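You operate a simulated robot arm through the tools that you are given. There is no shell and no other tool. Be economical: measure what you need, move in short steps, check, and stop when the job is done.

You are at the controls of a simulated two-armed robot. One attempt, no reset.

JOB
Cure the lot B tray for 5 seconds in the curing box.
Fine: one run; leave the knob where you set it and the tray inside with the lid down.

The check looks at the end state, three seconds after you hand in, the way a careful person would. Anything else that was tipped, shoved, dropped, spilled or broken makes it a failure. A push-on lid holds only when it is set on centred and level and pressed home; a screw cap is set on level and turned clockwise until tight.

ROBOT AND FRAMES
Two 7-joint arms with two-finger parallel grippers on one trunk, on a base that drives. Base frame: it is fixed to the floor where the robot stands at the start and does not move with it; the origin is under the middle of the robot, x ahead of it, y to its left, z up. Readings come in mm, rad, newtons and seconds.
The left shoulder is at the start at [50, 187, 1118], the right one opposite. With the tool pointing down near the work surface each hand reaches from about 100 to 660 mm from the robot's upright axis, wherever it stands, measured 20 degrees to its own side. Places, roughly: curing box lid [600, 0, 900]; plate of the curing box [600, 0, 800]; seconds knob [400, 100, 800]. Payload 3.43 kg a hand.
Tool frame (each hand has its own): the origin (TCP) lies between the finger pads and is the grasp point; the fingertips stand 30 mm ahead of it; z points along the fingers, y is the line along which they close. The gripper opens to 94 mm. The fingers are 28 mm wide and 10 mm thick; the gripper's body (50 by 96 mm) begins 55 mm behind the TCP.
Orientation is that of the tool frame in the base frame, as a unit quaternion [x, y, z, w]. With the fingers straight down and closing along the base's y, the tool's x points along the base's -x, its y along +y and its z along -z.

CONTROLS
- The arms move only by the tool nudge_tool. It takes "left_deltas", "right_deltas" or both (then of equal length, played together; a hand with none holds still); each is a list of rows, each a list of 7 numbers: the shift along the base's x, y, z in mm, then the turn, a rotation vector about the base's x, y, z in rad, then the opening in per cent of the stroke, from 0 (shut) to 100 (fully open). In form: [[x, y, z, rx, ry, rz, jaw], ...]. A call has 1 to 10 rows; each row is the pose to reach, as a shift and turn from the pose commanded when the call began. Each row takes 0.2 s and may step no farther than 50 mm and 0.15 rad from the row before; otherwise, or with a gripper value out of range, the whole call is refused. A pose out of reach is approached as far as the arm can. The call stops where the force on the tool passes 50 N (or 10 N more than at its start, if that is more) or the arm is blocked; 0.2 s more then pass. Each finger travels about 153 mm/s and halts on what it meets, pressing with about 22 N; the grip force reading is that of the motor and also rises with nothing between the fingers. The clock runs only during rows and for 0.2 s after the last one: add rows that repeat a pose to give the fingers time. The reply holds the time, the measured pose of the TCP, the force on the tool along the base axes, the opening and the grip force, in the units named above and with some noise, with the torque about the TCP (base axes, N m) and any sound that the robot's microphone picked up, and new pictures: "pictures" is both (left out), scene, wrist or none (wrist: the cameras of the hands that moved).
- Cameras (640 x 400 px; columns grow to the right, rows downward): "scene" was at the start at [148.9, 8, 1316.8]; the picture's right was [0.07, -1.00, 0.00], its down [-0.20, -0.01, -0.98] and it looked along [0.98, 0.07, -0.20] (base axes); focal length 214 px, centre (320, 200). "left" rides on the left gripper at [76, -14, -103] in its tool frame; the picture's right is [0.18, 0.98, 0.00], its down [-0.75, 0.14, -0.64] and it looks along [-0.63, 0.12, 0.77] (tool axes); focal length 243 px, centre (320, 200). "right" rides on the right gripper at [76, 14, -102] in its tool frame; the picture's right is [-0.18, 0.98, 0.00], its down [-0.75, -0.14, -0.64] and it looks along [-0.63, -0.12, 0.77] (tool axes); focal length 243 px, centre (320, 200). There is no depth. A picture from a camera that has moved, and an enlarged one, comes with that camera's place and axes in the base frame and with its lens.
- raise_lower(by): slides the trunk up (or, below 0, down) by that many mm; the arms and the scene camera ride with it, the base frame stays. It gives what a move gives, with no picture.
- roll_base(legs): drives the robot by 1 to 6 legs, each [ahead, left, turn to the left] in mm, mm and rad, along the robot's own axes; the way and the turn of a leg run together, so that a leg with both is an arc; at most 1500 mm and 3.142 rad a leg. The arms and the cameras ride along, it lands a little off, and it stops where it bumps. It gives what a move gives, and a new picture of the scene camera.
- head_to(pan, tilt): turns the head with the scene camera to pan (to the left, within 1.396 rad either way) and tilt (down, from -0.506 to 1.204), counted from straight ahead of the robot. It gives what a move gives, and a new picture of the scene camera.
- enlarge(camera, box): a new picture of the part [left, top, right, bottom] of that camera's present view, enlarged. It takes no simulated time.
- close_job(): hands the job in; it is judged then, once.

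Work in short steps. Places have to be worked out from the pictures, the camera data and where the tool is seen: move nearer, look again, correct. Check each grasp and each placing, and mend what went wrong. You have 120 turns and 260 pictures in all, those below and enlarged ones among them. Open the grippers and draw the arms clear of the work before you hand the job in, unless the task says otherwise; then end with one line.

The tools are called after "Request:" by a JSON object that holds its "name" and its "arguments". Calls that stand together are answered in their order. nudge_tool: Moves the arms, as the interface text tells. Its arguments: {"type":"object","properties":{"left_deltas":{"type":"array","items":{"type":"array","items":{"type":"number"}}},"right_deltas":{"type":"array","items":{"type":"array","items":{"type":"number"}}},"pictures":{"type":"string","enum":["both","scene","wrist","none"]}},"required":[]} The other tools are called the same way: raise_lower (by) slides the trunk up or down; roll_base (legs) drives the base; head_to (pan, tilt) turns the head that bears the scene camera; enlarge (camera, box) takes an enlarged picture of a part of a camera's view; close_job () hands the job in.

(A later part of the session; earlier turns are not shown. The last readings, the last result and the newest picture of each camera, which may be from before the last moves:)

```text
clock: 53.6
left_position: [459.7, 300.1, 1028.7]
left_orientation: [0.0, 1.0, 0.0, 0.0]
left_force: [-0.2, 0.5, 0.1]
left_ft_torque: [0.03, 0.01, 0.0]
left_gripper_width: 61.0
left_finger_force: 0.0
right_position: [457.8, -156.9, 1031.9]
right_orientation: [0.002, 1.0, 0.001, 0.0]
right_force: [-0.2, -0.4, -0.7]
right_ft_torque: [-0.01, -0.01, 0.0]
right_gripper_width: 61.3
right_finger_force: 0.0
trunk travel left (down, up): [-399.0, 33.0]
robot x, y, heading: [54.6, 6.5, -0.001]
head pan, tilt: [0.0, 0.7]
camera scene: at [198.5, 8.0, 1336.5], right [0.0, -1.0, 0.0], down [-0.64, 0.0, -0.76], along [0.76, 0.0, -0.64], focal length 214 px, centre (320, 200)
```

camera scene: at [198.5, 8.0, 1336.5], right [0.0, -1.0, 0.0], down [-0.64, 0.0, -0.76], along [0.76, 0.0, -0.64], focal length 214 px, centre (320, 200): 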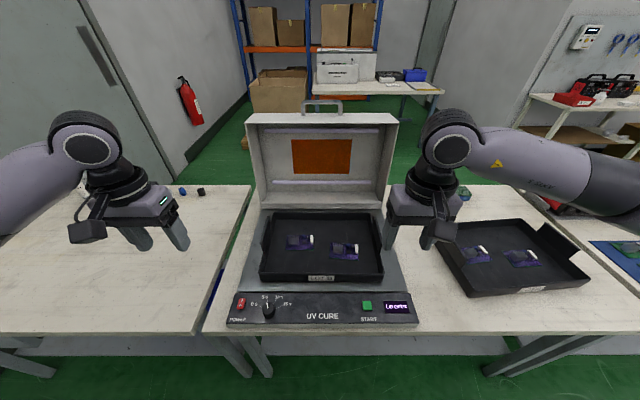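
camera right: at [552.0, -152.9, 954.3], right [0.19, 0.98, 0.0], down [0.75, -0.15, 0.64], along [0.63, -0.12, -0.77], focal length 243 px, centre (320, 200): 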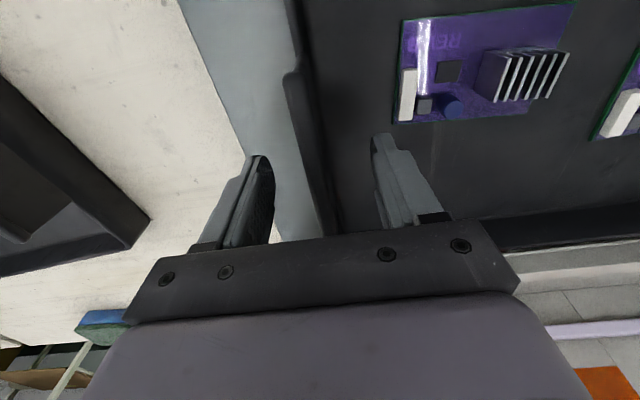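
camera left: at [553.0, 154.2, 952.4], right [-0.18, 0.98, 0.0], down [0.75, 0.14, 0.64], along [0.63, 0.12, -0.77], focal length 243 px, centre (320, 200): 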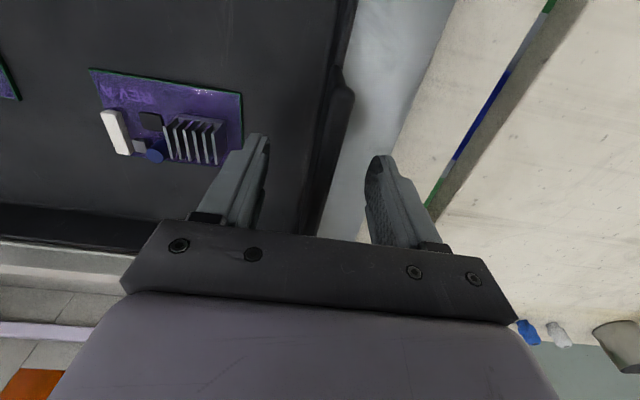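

No bump. Now reorient the right hand again (turn −1.5 about z, then pitch), raising it as it goes.

Request:
{"name": "nudge_tool", "arguments": {"right_deltas": [[-6, 0, 17, 0, 0, -0.15, 65], [-12, 0, 34, 0, 0, -0.3, 65], [-18, 0, 51, 0, 0, -0.45, 60], [-24, 0, 68, 0, 0, -0.6, 55], [-30, 0, 85, 0, 0, -0.75, 50], [-36, 0, 102, 0, 0, -0.9, 50], [-42, 0, 119, 0, 0, -1.05, 50], [-48, 0, 136, 0, 0, -1.2, 50], [-54, 0, 153, 0, 0, -1.35, 50], [-60, 0, 170, 0, 0, -1.5, 50]], "pictures": "none"}}

Request:
{"name": "nudge_tool", "arguments": {"right_deltas": [[18, 12, 5, 0, -0.09, -0.01, 50], [36, 24, 10, 0, -0.18, -0.02, 50], [54, 36, 15, 0, -0.27, -0.03, 50], [72, 48, 20, 0, -0.36, -0.04, 50], [90, 60, 25, 0, -0.45, -0.05, 50], [108, 72, 30, 0, -0.54, -0.06, 50], [126, 84, 35, 0, -0.63, -0.06, 50], [144, 96, 40, 0, -0.72, -0.06, 50], [162, 108, 45, 0, -0.81, -0.06, 50], [180, 120, 50, 0, -0.9, -0.06, 50]], "pictures": "both"}}

```text
clock: 55.9
left_position: [458.8, 302.0, 1029.3]
left_orientation: [0.0, 1.0, 0.0, 0.0]
left_force: [0.5, 0.3, 0.7]
left_ft_torque: [-0.01, -0.01, -0.01]
left_gripper_width: 61.1
left_finger_force: 0.0
right_position: [396.6, -157.3, 1199.7]
right_orientation: [0.684, 0.729, 0.0, -0.001]
right_force: [-0.4, 0.0, -0.7]
right_ft_torque: [0.02, 0.0, 0.02]
right_gripper_width: 47.2
right_finger_force: 0.0
trunk travel left (down, up): [-399.0, 33.0]
robot x, y, heading: [55.7, 4.9, -0.004]
head pan, tilt: [0.0, 0.7]
```

```text
clock: 58.0
left_position: [458.6, 301.1, 1028.7]
left_orientation: [0.0, 1.0, 0.001, -0.001]
left_force: [-0.5, 0.2, 0.0]
left_ft_torque: [-0.01, 0.01, 0.03]
left_gripper_width: 61.1
left_finger_force: 0.1
right_position: [580.2, -36.8, 1251.3]
right_orientation: [0.635, 0.637, 0.298, 0.318]
right_force: [0.6, -0.1, 0.7]
right_ft_torque: [0.0, 0.02, 0.03]
right_gripper_width: 46.9
right_finger_force: 0.0
trunk travel left (down, up): [-399.0, 33.0]
robot x, y, heading: [57.2, 11.6, -0.001]
head pan, tilt: [0.0, 0.7]
camera scene: at [198.7, 8.3, 1336.6], right [0.0, -1.0, 0.0], down [-0.64, 0.0, -0.76], along [0.76, 0.0, -0.64], focal length 214 px, centre (320, 200)
camera right: at [507.9, 42.3, 1324.8], right [0.61, -0.17, 0.78], down [-0.6, -0.74, 0.31], along [0.52, -0.65, -0.55], focal length 243 px, centre (320, 200)
```

scene: 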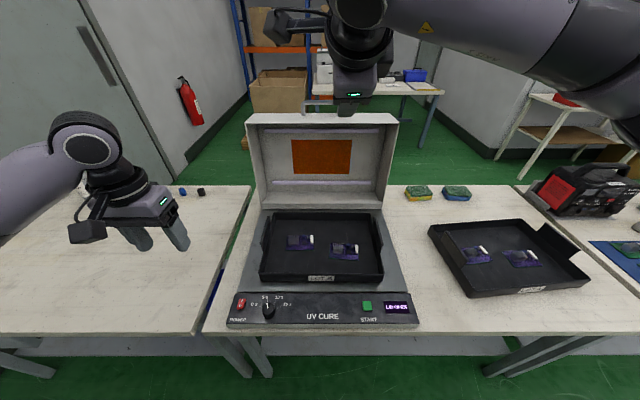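
right: 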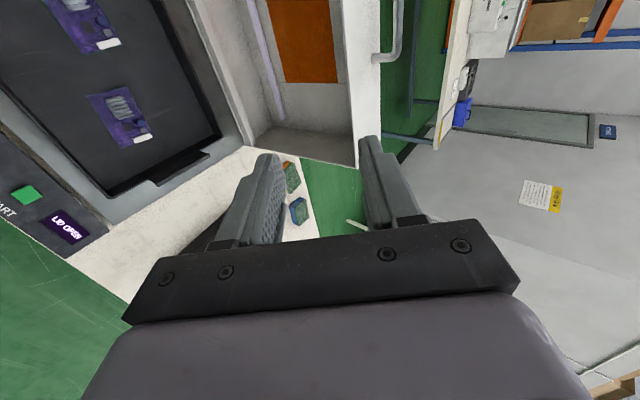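

Enlarging both views to fix the open handle's position.

Request:
{"name": "enlarge", "arguments": {"camera": "scene", "box": [240, 80, 400, 180]}}

Request:
{"name": "enlarge", "arguments": {"camera": "right", "box": [320, 0, 480, 100]}}

```text
4.00 times, centred on (320, 130) of scene
camera zoom: at [198.7, 8.3, 1336.6], right [0.0, -1.0, 0.0], down [-0.64, 0.0, -0.76], along [0.76, 0.0, -0.64], focal length 858 px, centre (320, 480)
```

zoom: 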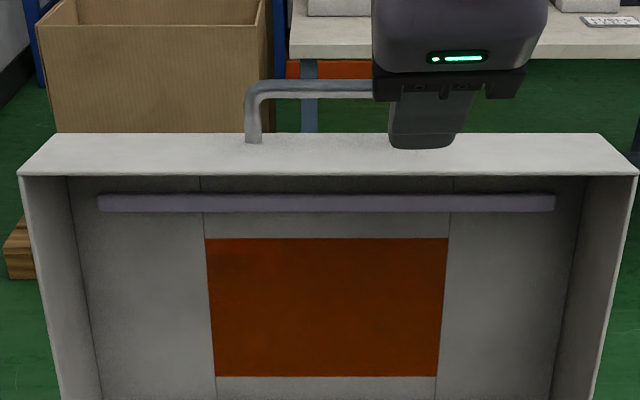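

```text
4.00 times, centred on (400, 50) of right
camera zoom: at [507.9, 42.3, 1324.8], right [0.61, -0.17, 0.78], down [-0.6, -0.74, 0.31], along [0.52, -0.65, -0.55], focal length 970 px, centre (0, 800)
```

zoom: 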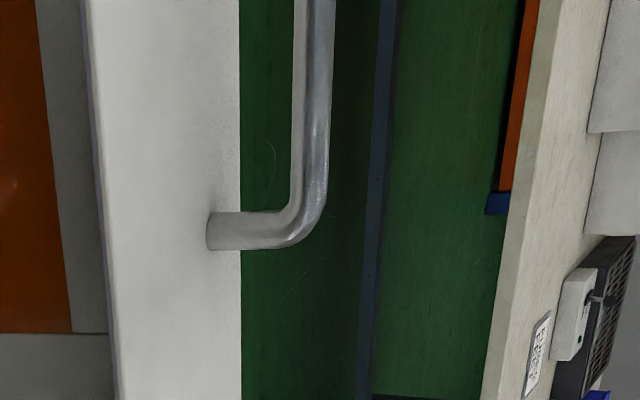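

The open bar is at about (880, 1147), legs at y ±60. I need about 105 mm more forward, hand held high; drive in two short legs.

Request:
{"name": "roll_base", "arguments": {"legs": [[50, 0, 0]]}}

Request:
{"name": "roll_base", "arguments": {"legs": [[55, 0, 0]]}}

```text
clock: 59.0
left_position: [509.3, 300.8, 1028.6]
left_orientation: [0.001, 1.0, -0.001, -0.001]
left_force: [-0.1, 0.6, 0.4]
left_ft_torque: [0.01, 0.02, -0.03]
left_gripper_width: 61.1
left_finger_force: 0.1
right_position: [630.9, -37.7, 1251.2]
right_orientation: [0.636, 0.638, 0.297, 0.317]
right_force: [0.0, -0.4, 0.1]
right_ft_torque: [0.02, 0.05, -0.01]
right_gripper_width: 47.0
right_finger_force: 0.1
trunk travel left (down, up): [-399.0, 33.0]
robot x, y, heading: [104.6, 5.7, -0.006]
head pan, tilt: [0.0, 0.7]
camera scene: at [248.9, 7.8, 1336.4], right [0.0, -1.0, 0.0], down [-0.64, 0.0, -0.76], along [0.76, 0.0, -0.64], focal length 214 px, centre (320, 200)
```

scene: 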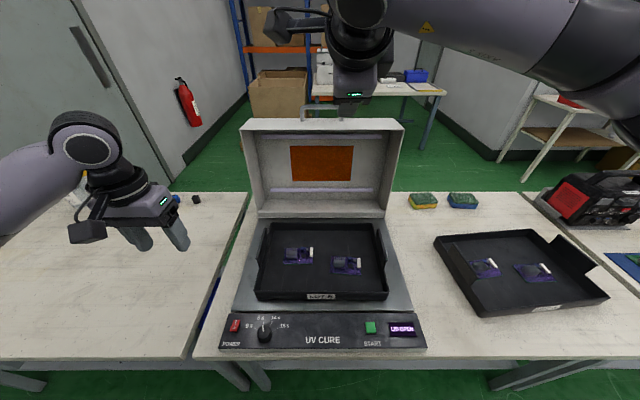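

```text
clock: 60.1
left_position: [557.8, 300.7, 1029.6]
left_orientation: [0.0, 1.0, 0.0, 0.0]
left_force: [-0.3, 0.4, -0.4]
left_ft_torque: [0.0, -0.02, 0.01]
left_gripper_width: 60.9
left_finger_force: 0.1
right_position: [679.2, -37.0, 1251.0]
right_orientation: [0.635, 0.638, 0.296, 0.318]
right_force: [-0.5, 0.1, 0.1]
right_ft_torque: [-0.01, 0.0, -0.02]
right_gripper_width: 46.9
right_finger_force: 0.1
trunk travel left (down, up): [-399.0, 33.0]
robot x, y, heading: [157.0, 7.0, -0.008]
head pan, tilt: [0.0, 0.7]
stopped in leg 1: the robot was blocked; the commanded pose is now the measured one
camera scene: at [297.4, 7.8, 1336.8], right [0.0, -1.0, 0.0], down [-0.64, 0.0, -0.77], along [0.77, 0.0, -0.64], focal length 214 px, centre (320, 200)
```

scene: 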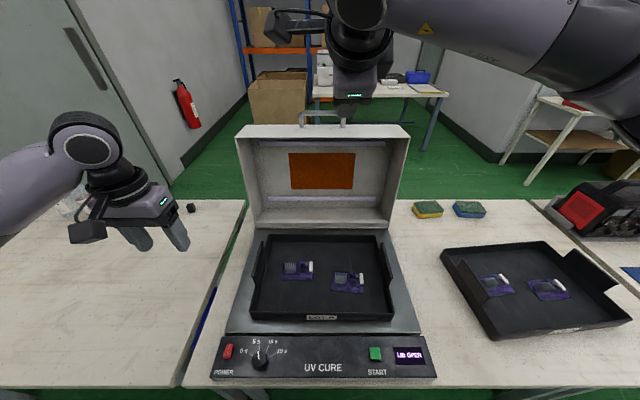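

The base touched the table at x≈157, so I stop there. Move the hand to a pre-grasp near (829,−37,1188) and look.

Request:
{"name": "nudge_tool", "arguments": {"right_deltas": [[38, 0, -10, 0, 0, 0, 50], [76, 0, -25, 0, 0, 0, 50], [114, 0, -42, 0, 0, 0, 50], [148, 0, -60, 0, 0, 0, 50]], "pictures": "both"}}

Request:
{"name": "enlarge", "arguments": {"camera": "right", "box": [200, 0, 440, 240]}}

```text
clock: 61.1
left_position: [558.5, 300.0, 1028.6]
left_orientation: [-0.001, 1.0, -0.001, -0.001]
left_force: [0.5, 0.5, -1.0]
left_ft_torque: [-0.01, -0.01, 0.01]
left_gripper_width: 60.9
left_finger_force: 0.0
right_position: [828.6, -37.2, 1190.4]
right_orientation: [0.634, 0.639, 0.296, 0.319]
right_force: [0.4, 0.6, 0.2]
right_ft_torque: [-0.03, -0.03, 0.01]
right_gripper_width: 47.0
right_finger_force: 0.0
trunk travel left (down, up): [-399.0, 33.0]
robot x, y, heading: [159.8, 7.0, -0.01]
head pan, tilt: [0.0, 0.7]
camera scene: at [298.9, 8.1, 1336.5], right [0.0, -1.0, 0.0], down [-0.64, 0.0, -0.76], along [0.76, 0.0, -0.64], focal length 214 px, centre (320, 200)
camera right: at [756.9, 41.6, 1263.7], right [0.61, -0.17, 0.77], down [-0.6, -0.74, 0.31], along [0.52, -0.65, -0.55], focal length 243 px, centre (320, 200)
```

scene: 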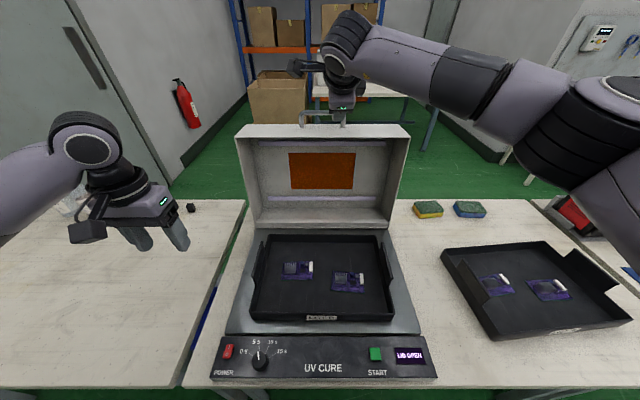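
right: 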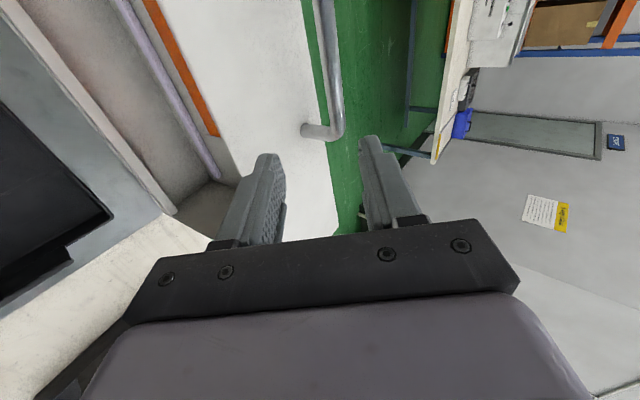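

```text
1.67 times, centred on (320, 120) of right
camera zoom: at [756.9, 41.6, 1263.7], right [0.61, -0.17, 0.77], down [-0.6, -0.74, 0.31], along [0.52, -0.65, -0.55], focal length 404 px, centre (320, 333)
```

zoom: 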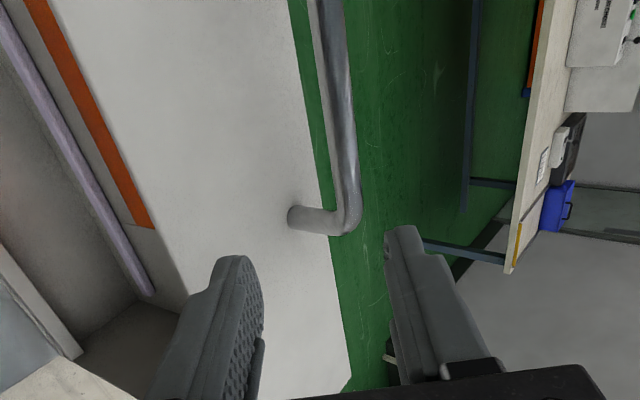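

Cross-checking gives the bar at about (903, 1141). I flatten the pitch (to ~24°) for reach and narrow the opening, then look again from the new pre-grasp.

Request:
{"name": "nudge_tool", "arguments": {"right_deltas": [[5, 2, 0, 0, -0.12, 0, 45], [10, 4, -5, 0, -0.25, 0, 40], [16, 6, -18, 0, -0.25, 0, 40], [16, 6, -22, 0, -0.25, 0, 40]], "pictures": "wrist"}}

Request:
{"name": "enlarge", "arguments": {"camera": "scene", "box": [240, 80, 420, 180]}}

```text
clock: 62.1
left_position: [557.6, 300.9, 1030.2]
left_orientation: [0.0, 1.0, 0.0, -0.001]
left_force: [-0.3, 0.0, 0.0]
left_ft_torque: [0.01, 0.0, 0.02]
left_gripper_width: 61.1
left_finger_force: 0.1
right_position: [844.4, -30.1, 1168.7]
right_orientation: [0.594, 0.593, 0.373, 0.395]
right_force: [0.1, 0.5, 0.1]
right_ft_torque: [-0.01, 0.05, -0.01]
right_gripper_width: 37.7
right_finger_force: 0.0
trunk travel left (down, up): [-399.0, 33.0]
robot x, y, heading: [156.4, 6.6, -0.005]
head pan, tilt: [0.0, 0.7]
camera right: at [757.0, 47.7, 1222.4], right [0.4, -0.17, 0.9], down [-0.66, -0.74, 0.15], along [0.64, -0.65, -0.41], focal length 243 px, centre (320, 200)
```

right: 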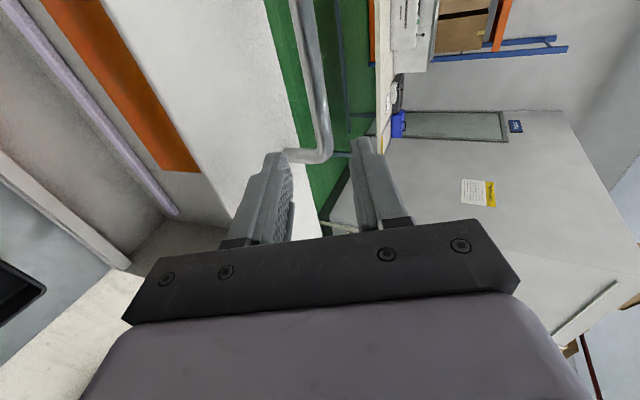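

```text
3.56 times, centred on (330, 130) of scene
camera zoom: at [298.4, 7.8, 1336.6], right [0.0, -1.0, 0.0], down [-0.64, 0.0, -0.76], along [0.76, 0.0, -0.64], focal length 763 px, centre (284, 449)
```

zoom: 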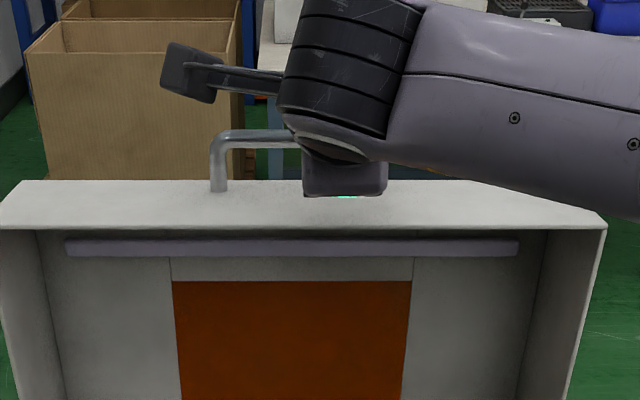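

Three views agree on the bar at about (911, 1138). Advance along the tool axis so the bar lies between the finger ends.

Request:
{"name": "nudge_tool", "arguments": {"right_deltas": [[18, 0, -8, 0, 0, 0, 40], [36, 0, -16, 0, 0, 0, 40], [48, 0, -21.5, 0, 0, 0, 40], [55, 0, -25, 0, 0, 0, 40]], "pictures": "wrist"}}

Request:
{"name": "enlarge", "arguments": {"camera": "right", "box": [220, 60, 420, 260]}}

```text
clock: 63.1
left_position: [558.4, 300.3, 1029.1]
left_orientation: [0.0, 1.0, 0.0, -0.001]
left_force: [0.0, -0.1, 0.7]
left_ft_torque: [0.02, -0.03, 0.0]
left_gripper_width: 61.1
left_finger_force: 0.1
right_position: [899.2, -30.8, 1141.1]
right_orientation: [0.594, 0.593, 0.373, 0.395]
right_force: [-0.3, -0.2, 0.2]
right_ft_torque: [0.01, 0.01, -0.01]
right_gripper_width: 37.6
right_finger_force: 0.0
trunk travel left (down, up): [-399.0, 33.0]
robot x, y, heading: [158.9, 10.5, 0.001]
head pan, tilt: [0.0, 0.7]
camera right: at [811.8, 48.6, 1196.3], right [0.4, -0.17, 0.9], down [-0.66, -0.74, 0.15], along [0.64, -0.65, -0.41], focal length 243 px, centre (320, 200)
```

right: 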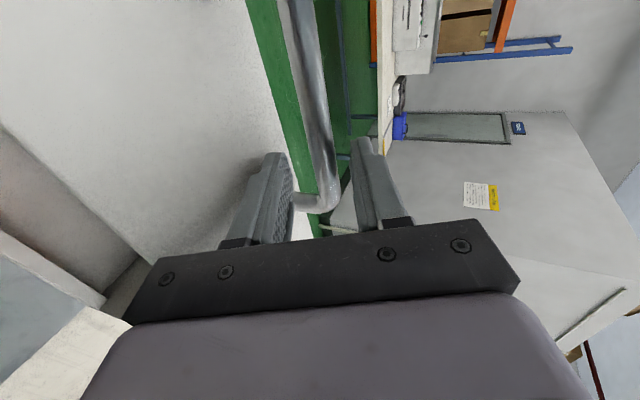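

```text
2.00 times, centred on (320, 160) of right
camera zoom: at [811.8, 48.6, 1196.3], right [0.4, -0.17, 0.9], down [-0.66, -0.74, 0.15], along [0.64, -0.65, -0.41], focal length 485 px, centre (320, 280)
```

zoom: 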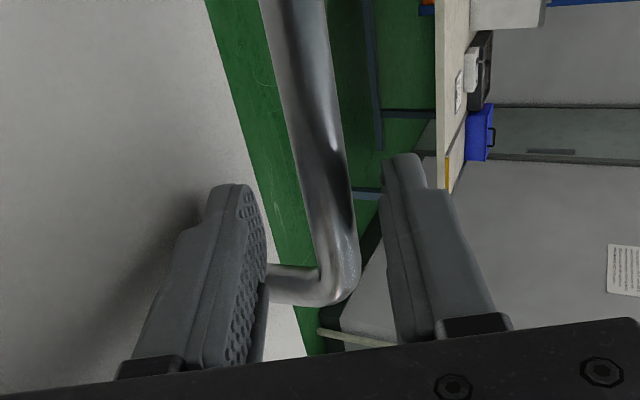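

The bar is between the pads. Clamp it.

Request:
{"name": "nudge_tool", "arguments": {"right_deltas": [[0, 0, 0, 0, 0, 0, 20], [0, 0, 0, 0, 0, 0, 5], [0, 0, 0, 0, 0, 0, 0], [0, 0, 0, 0, 0, 0, 0]], "pictures": "wrist"}}

```text
clock: 64.1
left_position: [557.8, 300.8, 1028.5]
left_orientation: [-0.001, 1.0, 0.0, -0.001]
left_force: [-0.2, -0.9, 0.0]
left_ft_torque: [0.02, -0.01, 0.0]
left_gripper_width: 61.1
left_finger_force: 0.1
right_position: [898.4, -29.8, 1144.3]
right_orientation: [0.594, 0.592, 0.375, 0.396]
right_force: [7.8, 1.5, 9.4]
right_ft_torque: [1.37, -0.27, -0.43]
right_gripper_width: 13.9
right_finger_force: 45.3
trunk travel left (down, up): [-399.0, 33.0]
robot x, y, heading: [155.7, 8.1, -0.002]
head pan, tilt: [0.0, 0.7]
camera right: at [811.4, 48.5, 1198.4], right [0.4, -0.17, 0.9], down [-0.66, -0.74, 0.15], along [0.64, -0.65, -0.41], focal length 243 px, centre (320, 200)
```

right: 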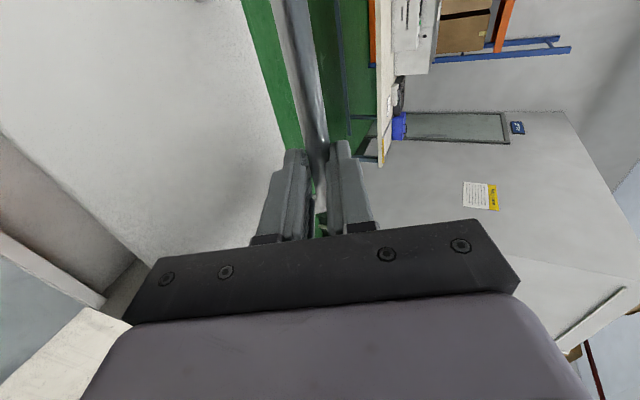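

Clamped. I start pulling the lid closed along the arc about hinge (791,790), first ~16°.

Request:
{"name": "nudge_tool", "arguments": {"right_deltas": [[-12, 0, 4, 0, 0, 0, 0], [-24.7, 0, 7, 0, 0, 0, 0], [-37, 0, 10, 0, 0, 0, 0], [-49.8, 0, 12.3, 0, 0, 0, 0], [-75.1, 0, 15.8, 0, 0, 0, 0], [-100.6, 0, 17.5, 0, 0, 0, 0]], "pictures": "both"}}

```text
clock: 65.5
left_position: [558.0, 301.0, 1031.1]
left_orientation: [-0.001, 1.0, 0.0, 0.0]
left_force: [1.1, 0.0, -0.3]
left_ft_torque: [-0.01, -0.02, 0.0]
left_gripper_width: 61.1
left_finger_force: 0.1
right_position: [796.5, -30.2, 1162.9]
right_orientation: [0.593, 0.592, 0.375, 0.395]
right_force: [2.7, 2.2, 16.4]
right_ft_torque: [1.42, -0.38, 0.25]
right_gripper_width: 14.2
right_finger_force: 45.2
trunk travel left (down, up): [-399.0, 33.0]
robot x, y, heading: [157.6, 8.5, -0.004]
head pan, tilt: [0.0, 0.7]
camera scene: at [297.1, 8.1, 1336.8], right [0.0, -1.0, 0.0], down [-0.64, 0.0, -0.77], along [0.77, 0.0, -0.64], focal length 214 px, centre (320, 200)
camera right: at [708.4, 48.4, 1216.6], right [0.4, -0.17, 0.9], down [-0.66, -0.74, 0.15], along [0.64, -0.65, -0.41], focal length 243 px, centre (320, 200)
```

scene: 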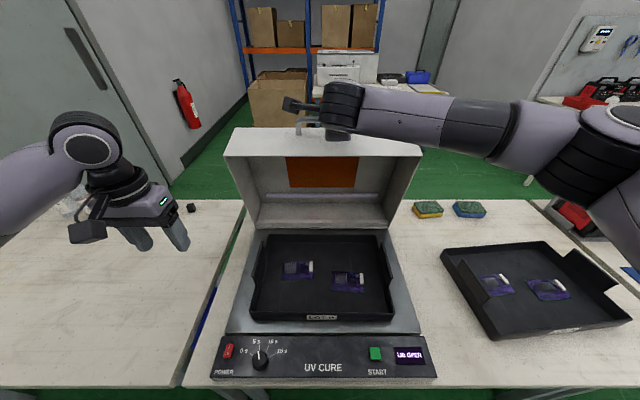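
right: 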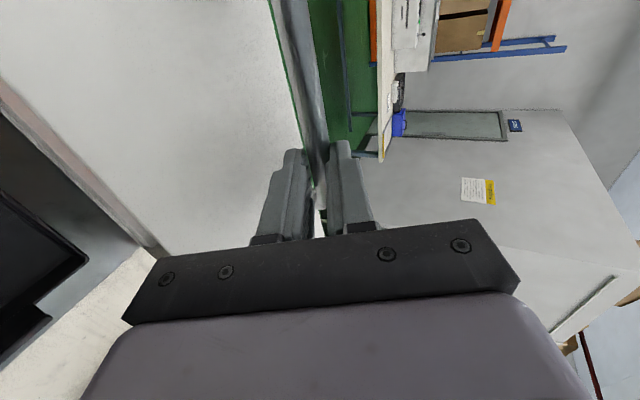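

Pull works; the bar pushes up a little so I bias the path slightly up and continue, pitching the tool down a bit.

Request:
{"name": "nudge_tool", "arguments": {"right_deltas": [[-25.6, 0, 3, 0, 0.03, 0, 0], [-51, 0, 2, 0, 0.06, 0, 0], [-76.2, 0, -1, 0, 0.09, 0, 0], [-101.1, 0, -6.5, 0, 0.12, 0, 0], [-125.5, 0, -14, 0, 0.15, 0, 0], [-149.3, 0, -24, 0, 0.18, 0, 0], [-172.4, 0, -34, 0, 0.21, 0, 0], [-194.7, 0, -46, 0, 0.24, 0, 0]], "pictures": "both"}}

```text
clock: 67.3
left_position: [557.3, 301.3, 1030.1]
left_orientation: [-0.001, 1.0, -0.001, 0.001]
left_force: [-0.4, -0.3, 0.3]
left_ft_torque: [0.03, 0.0, 0.03]
left_gripper_width: 61.0
left_finger_force: 0.0
right_position: [601.3, -28.8, 1116.1]
right_orientation: [0.633, 0.636, 0.302, 0.321]
right_force: [-9.3, 7.6, 18.2]
right_ft_torque: [1.02, -0.27, -0.6]
right_gripper_width: 14.0
right_finger_force: 45.7
trunk travel left (down, up): [-399.0, 33.0]
robot x, y, heading: [159.2, 4.7, -0.004]
head pan, tilt: [0.0, 0.7]
camera scene: at [295.7, 9.0, 1337.0], right [0.0, -1.0, 0.0], down [-0.64, 0.0, -0.77], along [0.77, 0.0, -0.64], focal length 214 px, centre (320, 200)
camera right: at [528.9, 48.4, 1189.1], right [0.6, -0.17, 0.78], down [-0.6, -0.74, 0.3], along [0.53, -0.65, -0.55], focal length 243 px, centre (320, 200)
```

scene: 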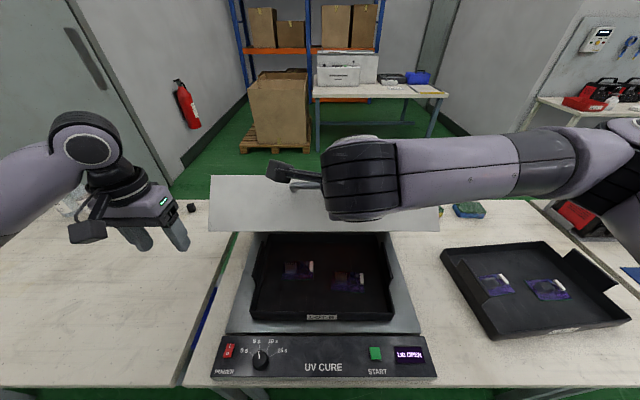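
right: 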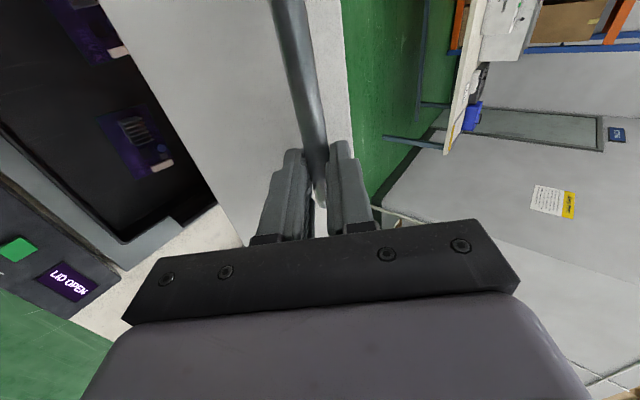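

Halfway closed with light forces. Continue along the arc toward ~17° open.

Request:
{"name": "nudge_tool", "arguments": {"right_deltas": [[-21.4, 0, -13, 0, 0, 0, 0], [-41.8, 0, -27.5, 0, 0, 0, 0], [-61, 0, -43, 0, 0, 0, 0], [-79.1, 0, -60.5, 0, 0, 0, 0], [-95.8, 0, -79, 0, 0, 0, 0], [-111.2, 0, -98.5, 0, 0, 0, 0], [-125.2, 0, -119.5, 0, 0, 0, 0], [-138.1, 0, -141, 0, 0, 0, 0]], "pictures": "both"}}

```text
clock: 69.1
left_position: [554.2, 299.9, 1031.9]
left_orientation: [0.0, 1.0, 0.0, 0.001]
left_force: [0.0, -0.2, 0.3]
left_ft_torque: [0.03, -0.02, 0.01]
left_gripper_width: 60.9
left_finger_force: 0.0
right_position: [482.1, -31.3, 986.3]
right_orientation: [0.656, 0.604, 0.309, 0.331]
right_force: [-30.2, 2.2, 19.1]
right_ft_torque: [-1.1, 0.01, 0.74]
right_gripper_width: 14.9
right_finger_force: 44.8
trunk travel left (down, up): [-399.0, 33.0]
robot x, y, heading: [158.1, 3.4, 0.001]
head pan, tilt: [0.0, 0.7]
camera scene: at [293.4, 8.3, 1337.5], right [0.0, -1.0, 0.0], down [-0.64, 0.0, -0.77], along [0.77, 0.0, -0.64], focal length 214 px, centre (320, 200)
camera right: at [412.8, 50.5, 1059.8], right [0.56, -0.23, 0.79], down [-0.66, -0.71, 0.26], along [0.5, -0.67, -0.55], focal length 243 px, centre (320, 200)
```

scene: 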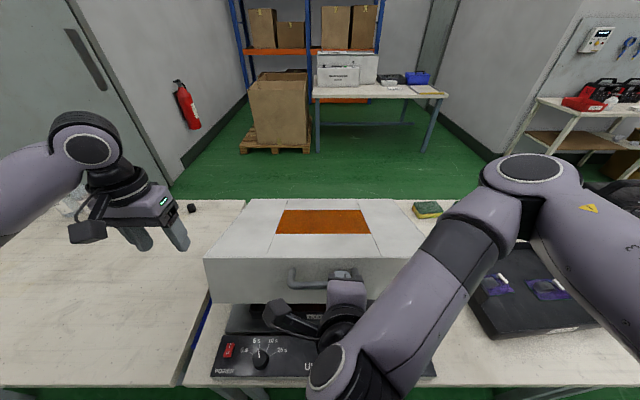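
right: 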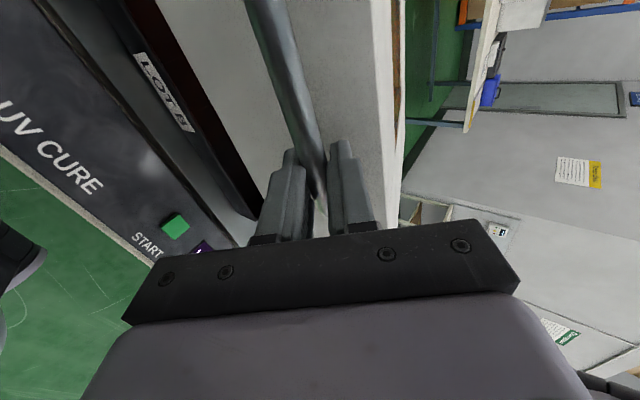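

The arm is getting cramped (30 N, lagging) with the base this close. I ease the command to the actual pose and loosen the grip to see whether the lid holds here.

Request:
{"name": "nudge_tool", "arguments": {"right_deltas": [[8, 0, 5, 0, 0, 0, 0], [16, 0, 9, 0, 0, 0, 0], [16, 0, 9, 0, 0, 0, 12], [16, 0, 9, 0, 0, 0, 22], [16, 0, 9, 0, 0, 0, 22]], "pictures": "both"}}

```text
clock: 70.3
left_position: [559.2, 300.5, 1028.7]
left_orientation: [-0.001, 1.0, 0.0, -0.001]
left_force: [0.4, 0.0, 0.2]
left_ft_torque: [0.03, 0.01, 0.02]
left_gripper_width: 61.1
left_finger_force: 0.0
right_position: [484.6, -30.4, 981.0]
right_orientation: [0.638, 0.632, 0.298, 0.325]
right_force: [0.1, -0.1, 0.3]
right_ft_torque: [-0.02, -0.02, -0.02]
right_gripper_width: 20.8
right_finger_force: 0.0
trunk travel left (down, up): [-399.0, 33.0]
robot x, y, heading: [155.0, 7.6, -0.002]
head pan, tilt: [0.0, 0.7]
camera scene: at [299.0, 8.0, 1336.4], right [0.0, -1.0, 0.0], down [-0.64, 0.0, -0.76], along [0.76, 0.0, -0.64], focal length 214 px, centre (320, 200)
camera right: at [413.3, 48.9, 1053.0], right [0.6, -0.17, 0.78], down [-0.61, -0.73, 0.3], along [0.52, -0.66, -0.54], focal length 243 px, centre (320, 200)
```

scene: 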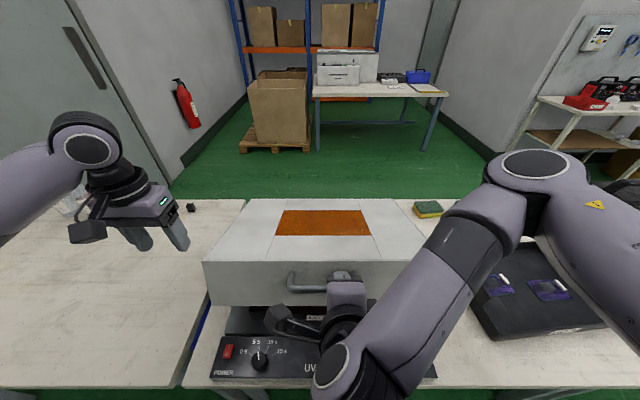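
right: 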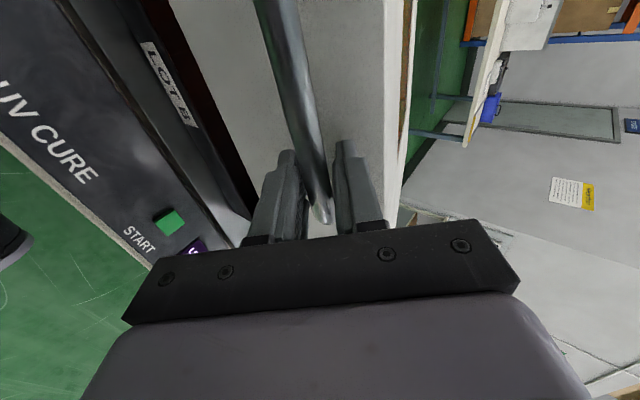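

The lid stays put with the bar floating free. Open, retract along the tool axis, then back the base up 110 mm for room.

Request:
{"name": "nudge_tool", "arguments": {"right_deltas": [[0, 0, 0, 0, 0, 0, 50], [0, 0, 0, 0, 0, 0, 60], [-15, 0, 12, 0, 0, 0, 60], [-30, 0, 26, 0, 0, 0, 60], [-42, 0, 45, 0, 0, 0, 60], [-45, 0, 70, 0, 0, 0, 60]], "pictures": "none"}}

Request:
{"name": "roll_base", "arguments": {"legs": [[-130, 0, 0]]}}

```text
clock: 71.6
left_position: [558.0, 302.0, 1029.3]
left_orientation: [-0.001, 1.0, 0.001, -0.001]
left_force: [-0.4, 0.0, 0.6]
left_ft_torque: [0.02, -0.01, 0.0]
left_gripper_width: 61.1
left_finger_force: 0.1
right_position: [485.0, -67.0, 1011.5]
right_orientation: [0.66, 0.579, 0.234, 0.416]
right_force: [0.5, 0.8, -0.3]
right_ft_torque: [0.02, 0.01, -0.03]
right_gripper_width: 56.3
right_finger_force: 0.0
trunk travel left (down, up): [-399.0, 33.0]
robot x, y, heading: [157.4, 4.1, 0.0]
head pan, tilt: [0.0, 0.7]
stopped in row 6 (right hand): the arm was blocked; the commanded pose is now the measured one
```

```text
clock: 72.9
left_position: [428.6, 301.0, 1029.7]
left_orientation: [-0.001, 1.0, 0.0, -0.001]
left_force: [-0.7, -0.6, -0.3]
left_ft_torque: [-0.01, -0.02, 0.02]
left_gripper_width: 61.0
left_finger_force: 0.1
right_position: [356.8, -66.3, 1011.4]
right_orientation: [0.661, 0.579, 0.235, 0.416]
right_force: [-0.5, 0.3, 0.1]
right_ft_torque: [-0.04, -0.03, -0.02]
right_gripper_width: 56.3
right_finger_force: 0.3
trunk travel left (down, up): [-399.0, 33.0]
robot x, y, heading: [30.2, 8.2, 0.002]
head pan, tilt: [0.0, 0.7]
camera scene: at [169.7, 8.2, 1336.7], right [0.0, -1.0, 0.0], down [-0.64, 0.0, -0.77], along [0.77, 0.0, -0.64], focal length 214 px, centre (320, 200)
```

scene: 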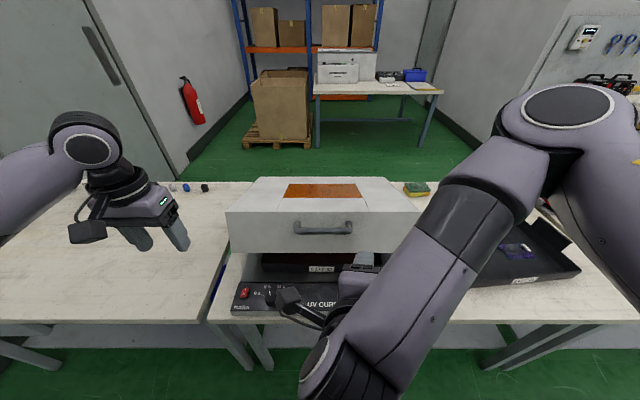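

The lid stayed ajar (~25°). Move the right arm away to the right and up, so the left hand can press the lid shut from above.

Request:
{"name": "nudge_tool", "arguments": {"right_deltas": [[0, -20, 25, 0, 0, 0, 60], [0, -45, 50, 0, 0, 0, 60], [0, -75, 75, 0, 0, 0, 60], [0, -105, 100, 0, 0, 0, 60], [0, -135, 125, 0, 0, 0, 60], [0, -165, 150, 0, 0, 0, 60], [0, -190, 175, 0, 0, 0, 60]], "pictures": "both"}}

Request:
{"name": "enlarge", "arguments": {"camera": "scene", "box": [210, 160, 430, 320]}}

```text
clock: 74.5
left_position: [428.9, 300.7, 1030.8]
left_orientation: [-0.001, 1.0, 0.0, -0.001]
left_force: [-0.5, 0.6, 0.4]
left_ft_torque: [0.03, -0.01, 0.02]
left_gripper_width: 61.0
left_finger_force: 0.1
right_position: [393.5, -247.6, 1215.9]
right_orientation: [0.661, 0.579, 0.235, 0.416]
right_force: [-0.4, -0.3, 0.1]
right_ft_torque: [0.0, 0.0, -0.03]
right_gripper_width: 56.4
right_finger_force: 0.0
right hand out of reach, approached as far as the arm can: row 3, 4, 5, 6, 7
trunk travel left (down, up): [-399.0, 33.0]
robot x, y, heading: [29.0, 5.4, 0.002]
head pan, tilt: [0.0, 0.7]
camera scene: at [169.8, 7.4, 1336.7], right [0.0, -1.0, 0.0], down [-0.64, 0.0, -0.77], along [0.77, 0.0, -0.64], focal length 214 px, centre (320, 200)
camera right: at [336.5, -145.1, 1271.8], right [0.52, -0.16, 0.84], down [-0.75, -0.55, 0.36], along [0.4, -0.82, -0.41], focal length 243 px, centre (320, 200)
```

scene: 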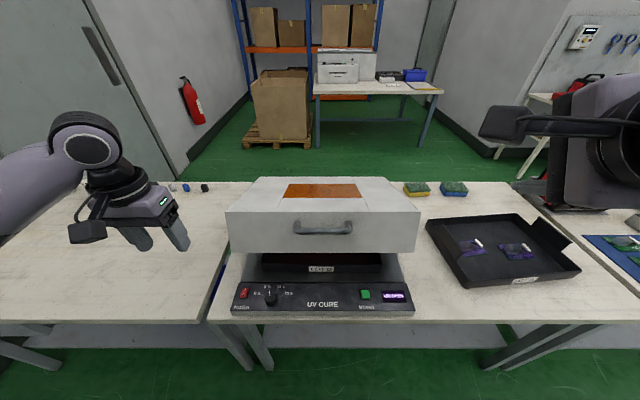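
right: 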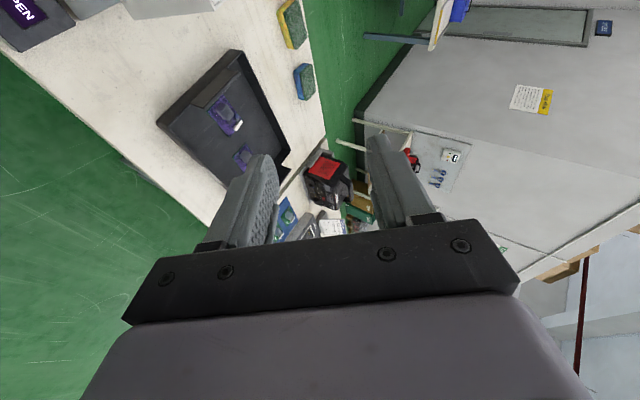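

```text
2.50 times, centred on (320, 240) of scene
camera zoom: at [169.8, 7.4, 1336.7], right [0.0, -1.0, 0.0], down [-0.64, 0.0, -0.77], along [0.77, 0.0, -0.64], focal length 536 px, centre (320, 100)
```

zoom: 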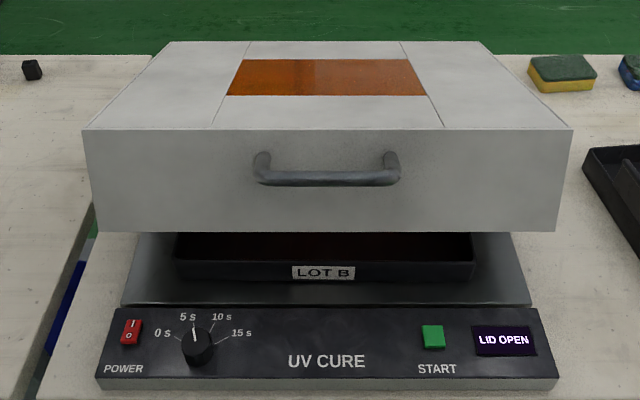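

Lid is about 20° open; a point on its top strip 40 mm behind the front edge is near (572, 980). Bring the left hand, closed, above that point at y≈40.

Request:
{"name": "nudge_tool", "arguments": {"left_deltas": [[15, -28, 8, 0, 0, 0, 40], [32, -58, 16, 0, 0, 0, 20], [50, -88, 24, 0, 0, 0, 0], [68, -118, 32, 0, 0, 0, 0], [86, -148, 40, 0, 0, 0, 0], [104, -178, 46, 0, 0, 0, 0], [122, -208, 50, 0, 0, 0, 0], [136, -238, 50, 0, 0, 0, 0], [143, -260, 50, 0, 0, 0, 0]], "pictures": "both"}}

```text
clock: 76.5
left_position: [574.5, 43.1, 1078.7]
left_orientation: [-0.001, 1.0, 0.0, -0.001]
left_force: [-0.5, 0.3, 0.3]
left_ft_torque: [0.01, 0.0, 0.03]
left_gripper_width: 0.1
left_finger_force: 22.0
right_position: [394.4, -246.7, 1215.7]
right_orientation: [0.661, 0.579, 0.234, 0.416]
right_force: [-0.2, -0.4, 1.2]
right_ft_torque: [-0.02, 0.02, -0.01]
right_gripper_width: 56.3
right_finger_force: 0.2
trunk travel left (down, up): [-399.0, 33.0]
robot x, y, heading: [31.3, 6.7, -0.001]
head pan, tilt: [0.0, 0.7]
camera scene: at [170.5, 7.7, 1336.6], right [0.0, -1.0, 0.0], down [-0.64, 0.0, -0.76], along [0.76, 0.0, -0.64], focal length 214 px, centre (320, 200)
camera left: at [498.9, 25.9, 1181.2], right [-0.19, 0.98, 0.0], down [0.75, 0.14, 0.64], along [0.63, 0.12, -0.77], focal length 243 px, centre (320, 200)
```

scene: 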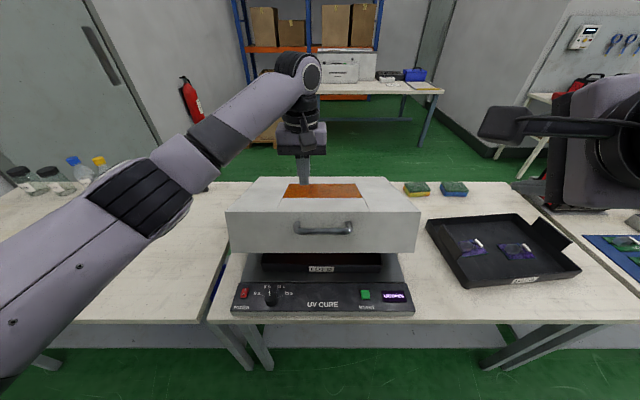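
left: 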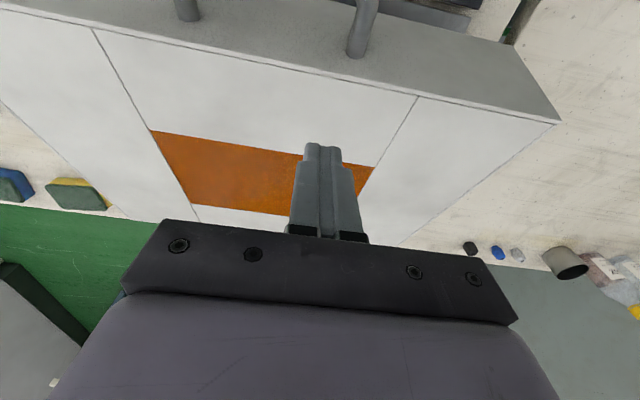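

The point below the tips is on the front gray strip. Press down along the closing arc.

Request:
{"name": "nudge_tool", "arguments": {"left_deltas": [[0, 0, -35, 0, 0, 0, 0], [0, 0, -60, 0, 0, 0, 0], [-6, 0, -73, 0, 0, 0, 0], [-17, 0, -87, 0, 0, 0, 0], [-24, 0, -97, 0, 0, 0, 0], [-31, 0, -108, 0, 0, 0, 0], [-37, 0, -119, 0, 0, 0, 0], [-43, 0, -130, 0, 0, 0, 0], [-48, 0, -140, 0, 0, 0, 0], [-52, 0, -148, 0, 0, 0, 0]], "pictures": "both"}}

```text
clock: 78.7
left_position: [520.3, 41.8, 931.0]
left_orientation: [-0.001, 1.0, 0.0, 0.0]
left_force: [-0.1, 0.7, 0.0]
left_ft_torque: [-0.02, 0.03, 0.03]
left_gripper_width: 0.0
left_finger_force: 22.1
right_position: [394.3, -245.2, 1215.5]
right_orientation: [0.66, 0.58, 0.233, 0.416]
right_force: [-0.3, -0.1, -0.1]
right_ft_torque: [0.0, 0.0, 0.0]
right_gripper_width: 56.5
right_finger_force: 0.2
trunk travel left (down, up): [-399.0, 33.0]
robot x, y, heading: [31.5, 7.1, 0.001]
head pan, tilt: [0.0, 0.7]
camera scene: at [170.5, 8.2, 1336.6], right [0.0, -1.0, 0.0], down [-0.64, 0.0, -0.76], along [0.76, 0.0, -0.64], focal length 214 px, centre (320, 200)
camera left: at [444.5, 26.2, 1034.0], right [-0.19, 0.98, 0.0], down [0.75, 0.14, 0.64], along [0.63, 0.12, -0.77], focal length 243 px, centre (320, 200)
```

scene: 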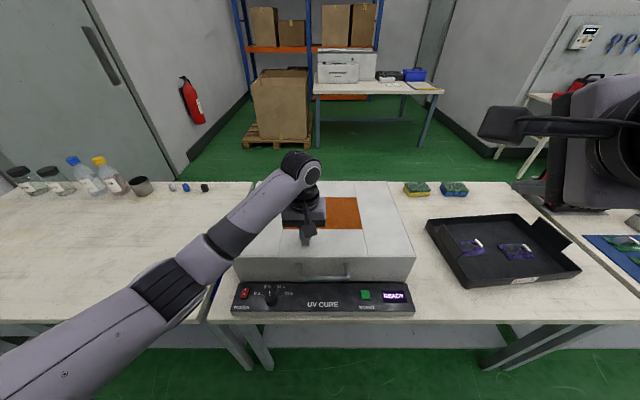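
left: 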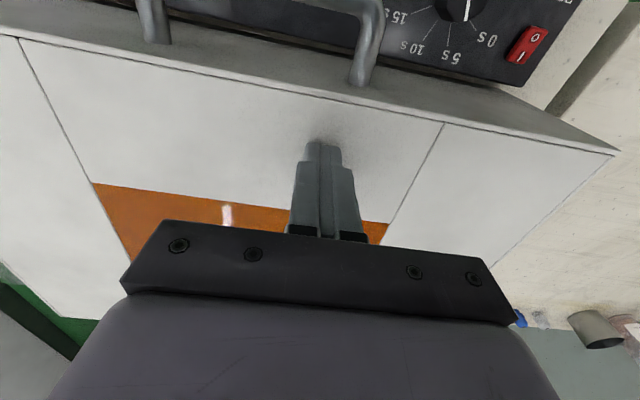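

The display shows READY, lid appears down. I press lightly once to make sure it's fully home.

Request:
{"name": "nudge_tool", "arguments": {"left_deltas": [[0, 0, -3, 0, 0, 0, 0], [0, 0, -6, 0, 0, 0, 0], [0, 0, -8, 0, 0, 0, 0]], "pictures": "none"}}

Request:
{"name": "enlarge", "arguments": {"camera": "scene", "box": [210, 170, 430, 320]}}

```text
clock: 79.5
left_position: [520.1, 41.7, 926.7]
left_orientation: [-0.001, 1.0, -0.001, 0.001]
left_force: [-2.4, 3.3, 21.3]
left_ft_torque: [0.13, 0.35, 0.15]
left_gripper_width: 0.0
left_finger_force: 22.1
right_position: [393.5, -245.9, 1216.6]
right_orientation: [0.661, 0.579, 0.233, 0.417]
right_force: [0.6, 0.0, 0.4]
right_ft_torque: [-0.03, -0.05, 0.0]
right_gripper_width: 56.8
right_finger_force: 0.0
trunk travel left (down, up): [-399.0, 33.0]
robot x, y, heading: [24.7, 5.8, 0.001]
head pan, tilt: [0.0, 0.7]
```

```text
2.67 times, centred on (320, 245) of scene
camera zoom: at [168.6, 8.5, 1337.3], right [0.0, -1.0, 0.0], down [-0.64, 0.0, -0.77], along [0.77, 0.0, -0.64], focal length 572 px, centre (320, 80)
```

zoom: 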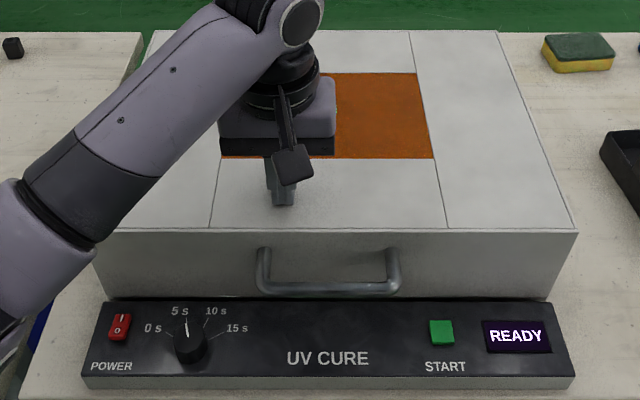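

Lid is down, knob on 5 s, READY. START is at about (437,−109), top z≈792. I move the left hand (closed) there high above, pitched 0.6 rad so its body stays clear of the handle.

Request:
{"name": "nudge_tool", "arguments": {"left_deltas": [[0, 0, 40, 0, 0, 0, 0], [-5, -20, 65, 0, -0.1, 0, 0], [-20, -50, 75, 0, -0.2, 0, 0], [-38, -85, 75, 0, -0.32, 0, 0], [-58, -115, 70, 0, -0.44, 0, 0], [-78, -140, 60, 0, -0.55, 0, 0], [-88, -151, 45, 0, -0.6, 0, 0], [-88, -151, 30, 0, -0.6, 0, 0]], "pictures": "both"}}

Request:
{"name": "enlarge", "arguments": {"camera": "scene", "box": [290, 210, 430, 320]}}

```text
clock: 81.5
left_position: [461.7, -81.1, 949.1]
left_orientation: [-0.021, 0.95, 0.027, 0.311]
left_force: [-0.3, -0.1, 0.6]
left_ft_torque: [0.0, -0.05, -0.01]
left_gripper_width: 0.3
left_finger_force: 22.0
right_position: [394.9, -246.2, 1215.7]
right_orientation: [0.661, 0.579, 0.233, 0.417]
right_force: [0.1, -0.7, 0.6]
right_ft_torque: [0.02, 0.01, -0.01]
right_gripper_width: 56.3
right_finger_force: 0.2
trunk travel left (down, up): [-399.0, 33.0]
robot x, y, heading: [29.0, 7.2, 0.001]
head pan, tilt: [0.0, 0.7]
stopped in row 8 (left hand): the arm was blocked; the commanded pose is now the measured one
camera scene: at [170.6, 8.3, 1336.6], right [0.0, -1.0, 0.0], down [-0.64, 0.0, -0.76], along [0.76, 0.0, -0.64], focal length 214 px, centre (320, 200)
camera left: at [339.4, -104.7, 986.6], right [-0.2, 0.98, -0.07], down [0.22, 0.12, 0.97], along [0.95, 0.18, -0.24], focal length 243 px, centre (320, 200)
```

scene: 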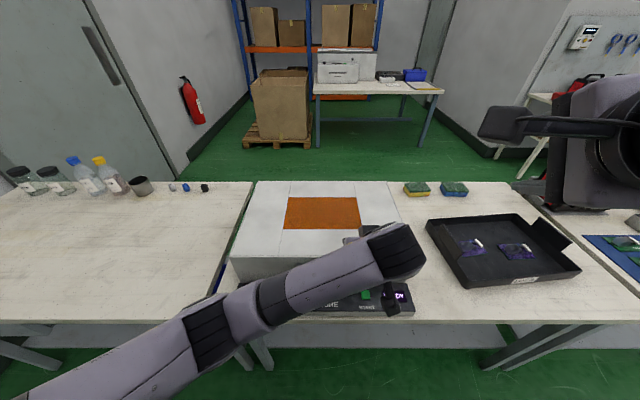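
left: 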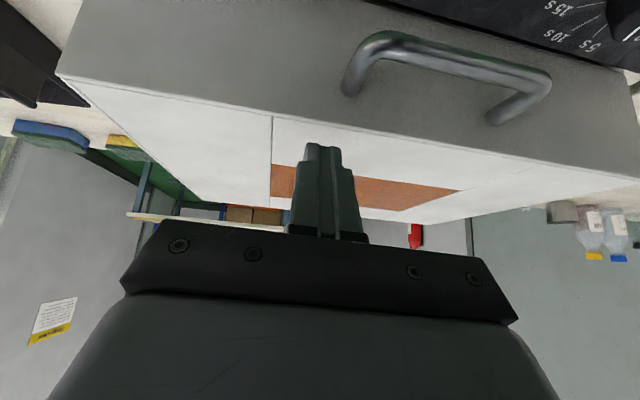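

```text
3.64 times, centred on (360, 265) of scene
camera zoom: at [170.6, 8.3, 1336.6], right [0.0, -1.0, 0.0], down [-0.64, 0.0, -0.76], along [0.76, 0.0, -0.64], focal length 780 px, centre (174, -36)
```

zoom: 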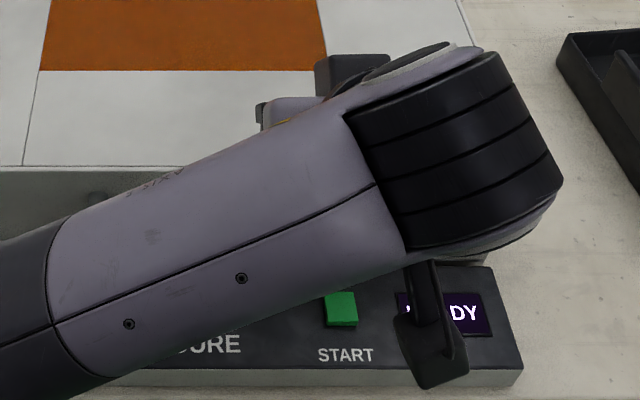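

The left arm is blocked reaching across, so I withdraw it and use the right hand, which is on START's own side.

Request:
{"name": "nudge_tool", "arguments": {"left_deltas": [[5, 20, 25, 0, 0.05, 0, 0], [5, 60, 40, 0, 0.12, 0, 0], [0, 100, 50, 0, 0.2, 0, 0], [-10, 145, 55, 0, 0.28, 0, 0], [-25, 190, 60, 0, 0.36, 0, 0], [-40, 235, 60, 0, 0.44, 0, 0], [-50, 280, 60, 0, 0.52, 0, 0], [-60, 320, 60, 0, 0.6, 0, 0], [-60, 360, 60, 0, 0.62, 0, 0]], "pictures": "scene"}}

```text
clock: 83.5
left_position: [395.7, 278.8, 1008.6]
left_orientation: [-0.01, 0.999, 0.031, 0.004]
left_force: [0.3, 0.0, -0.3]
left_ft_torque: [0.02, 0.0, 0.01]
left_gripper_width: 0.1
left_finger_force: 21.7
right_position: [393.8, -245.2, 1215.3]
right_orientation: [0.661, 0.579, 0.234, 0.416]
right_force: [-0.1, 0.7, -0.3]
right_ft_torque: [-0.02, 0.01, -0.01]
right_gripper_width: 55.9
right_finger_force: 0.1
trunk travel left (down, up): [-399.0, 33.0]
robot x, y, heading: [28.6, 8.3, 0.001]
head pan, tilt: [0.0, 0.7]
camera scene: at [170.3, 8.8, 1336.6], right [0.0, -1.0, 0.0], down [-0.64, 0.0, -0.77], along [0.77, 0.0, -0.64], focal length 214 px, centre (320, 200)
```

scene: 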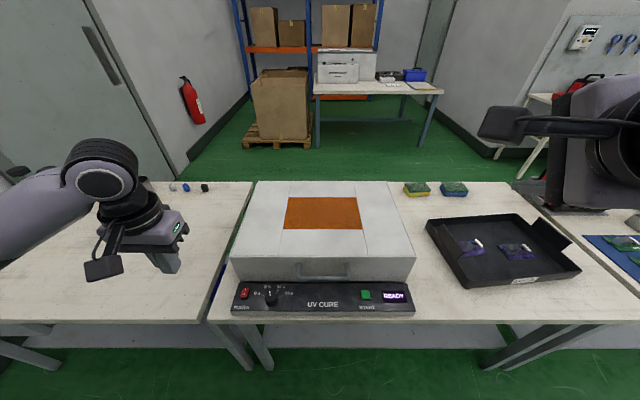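

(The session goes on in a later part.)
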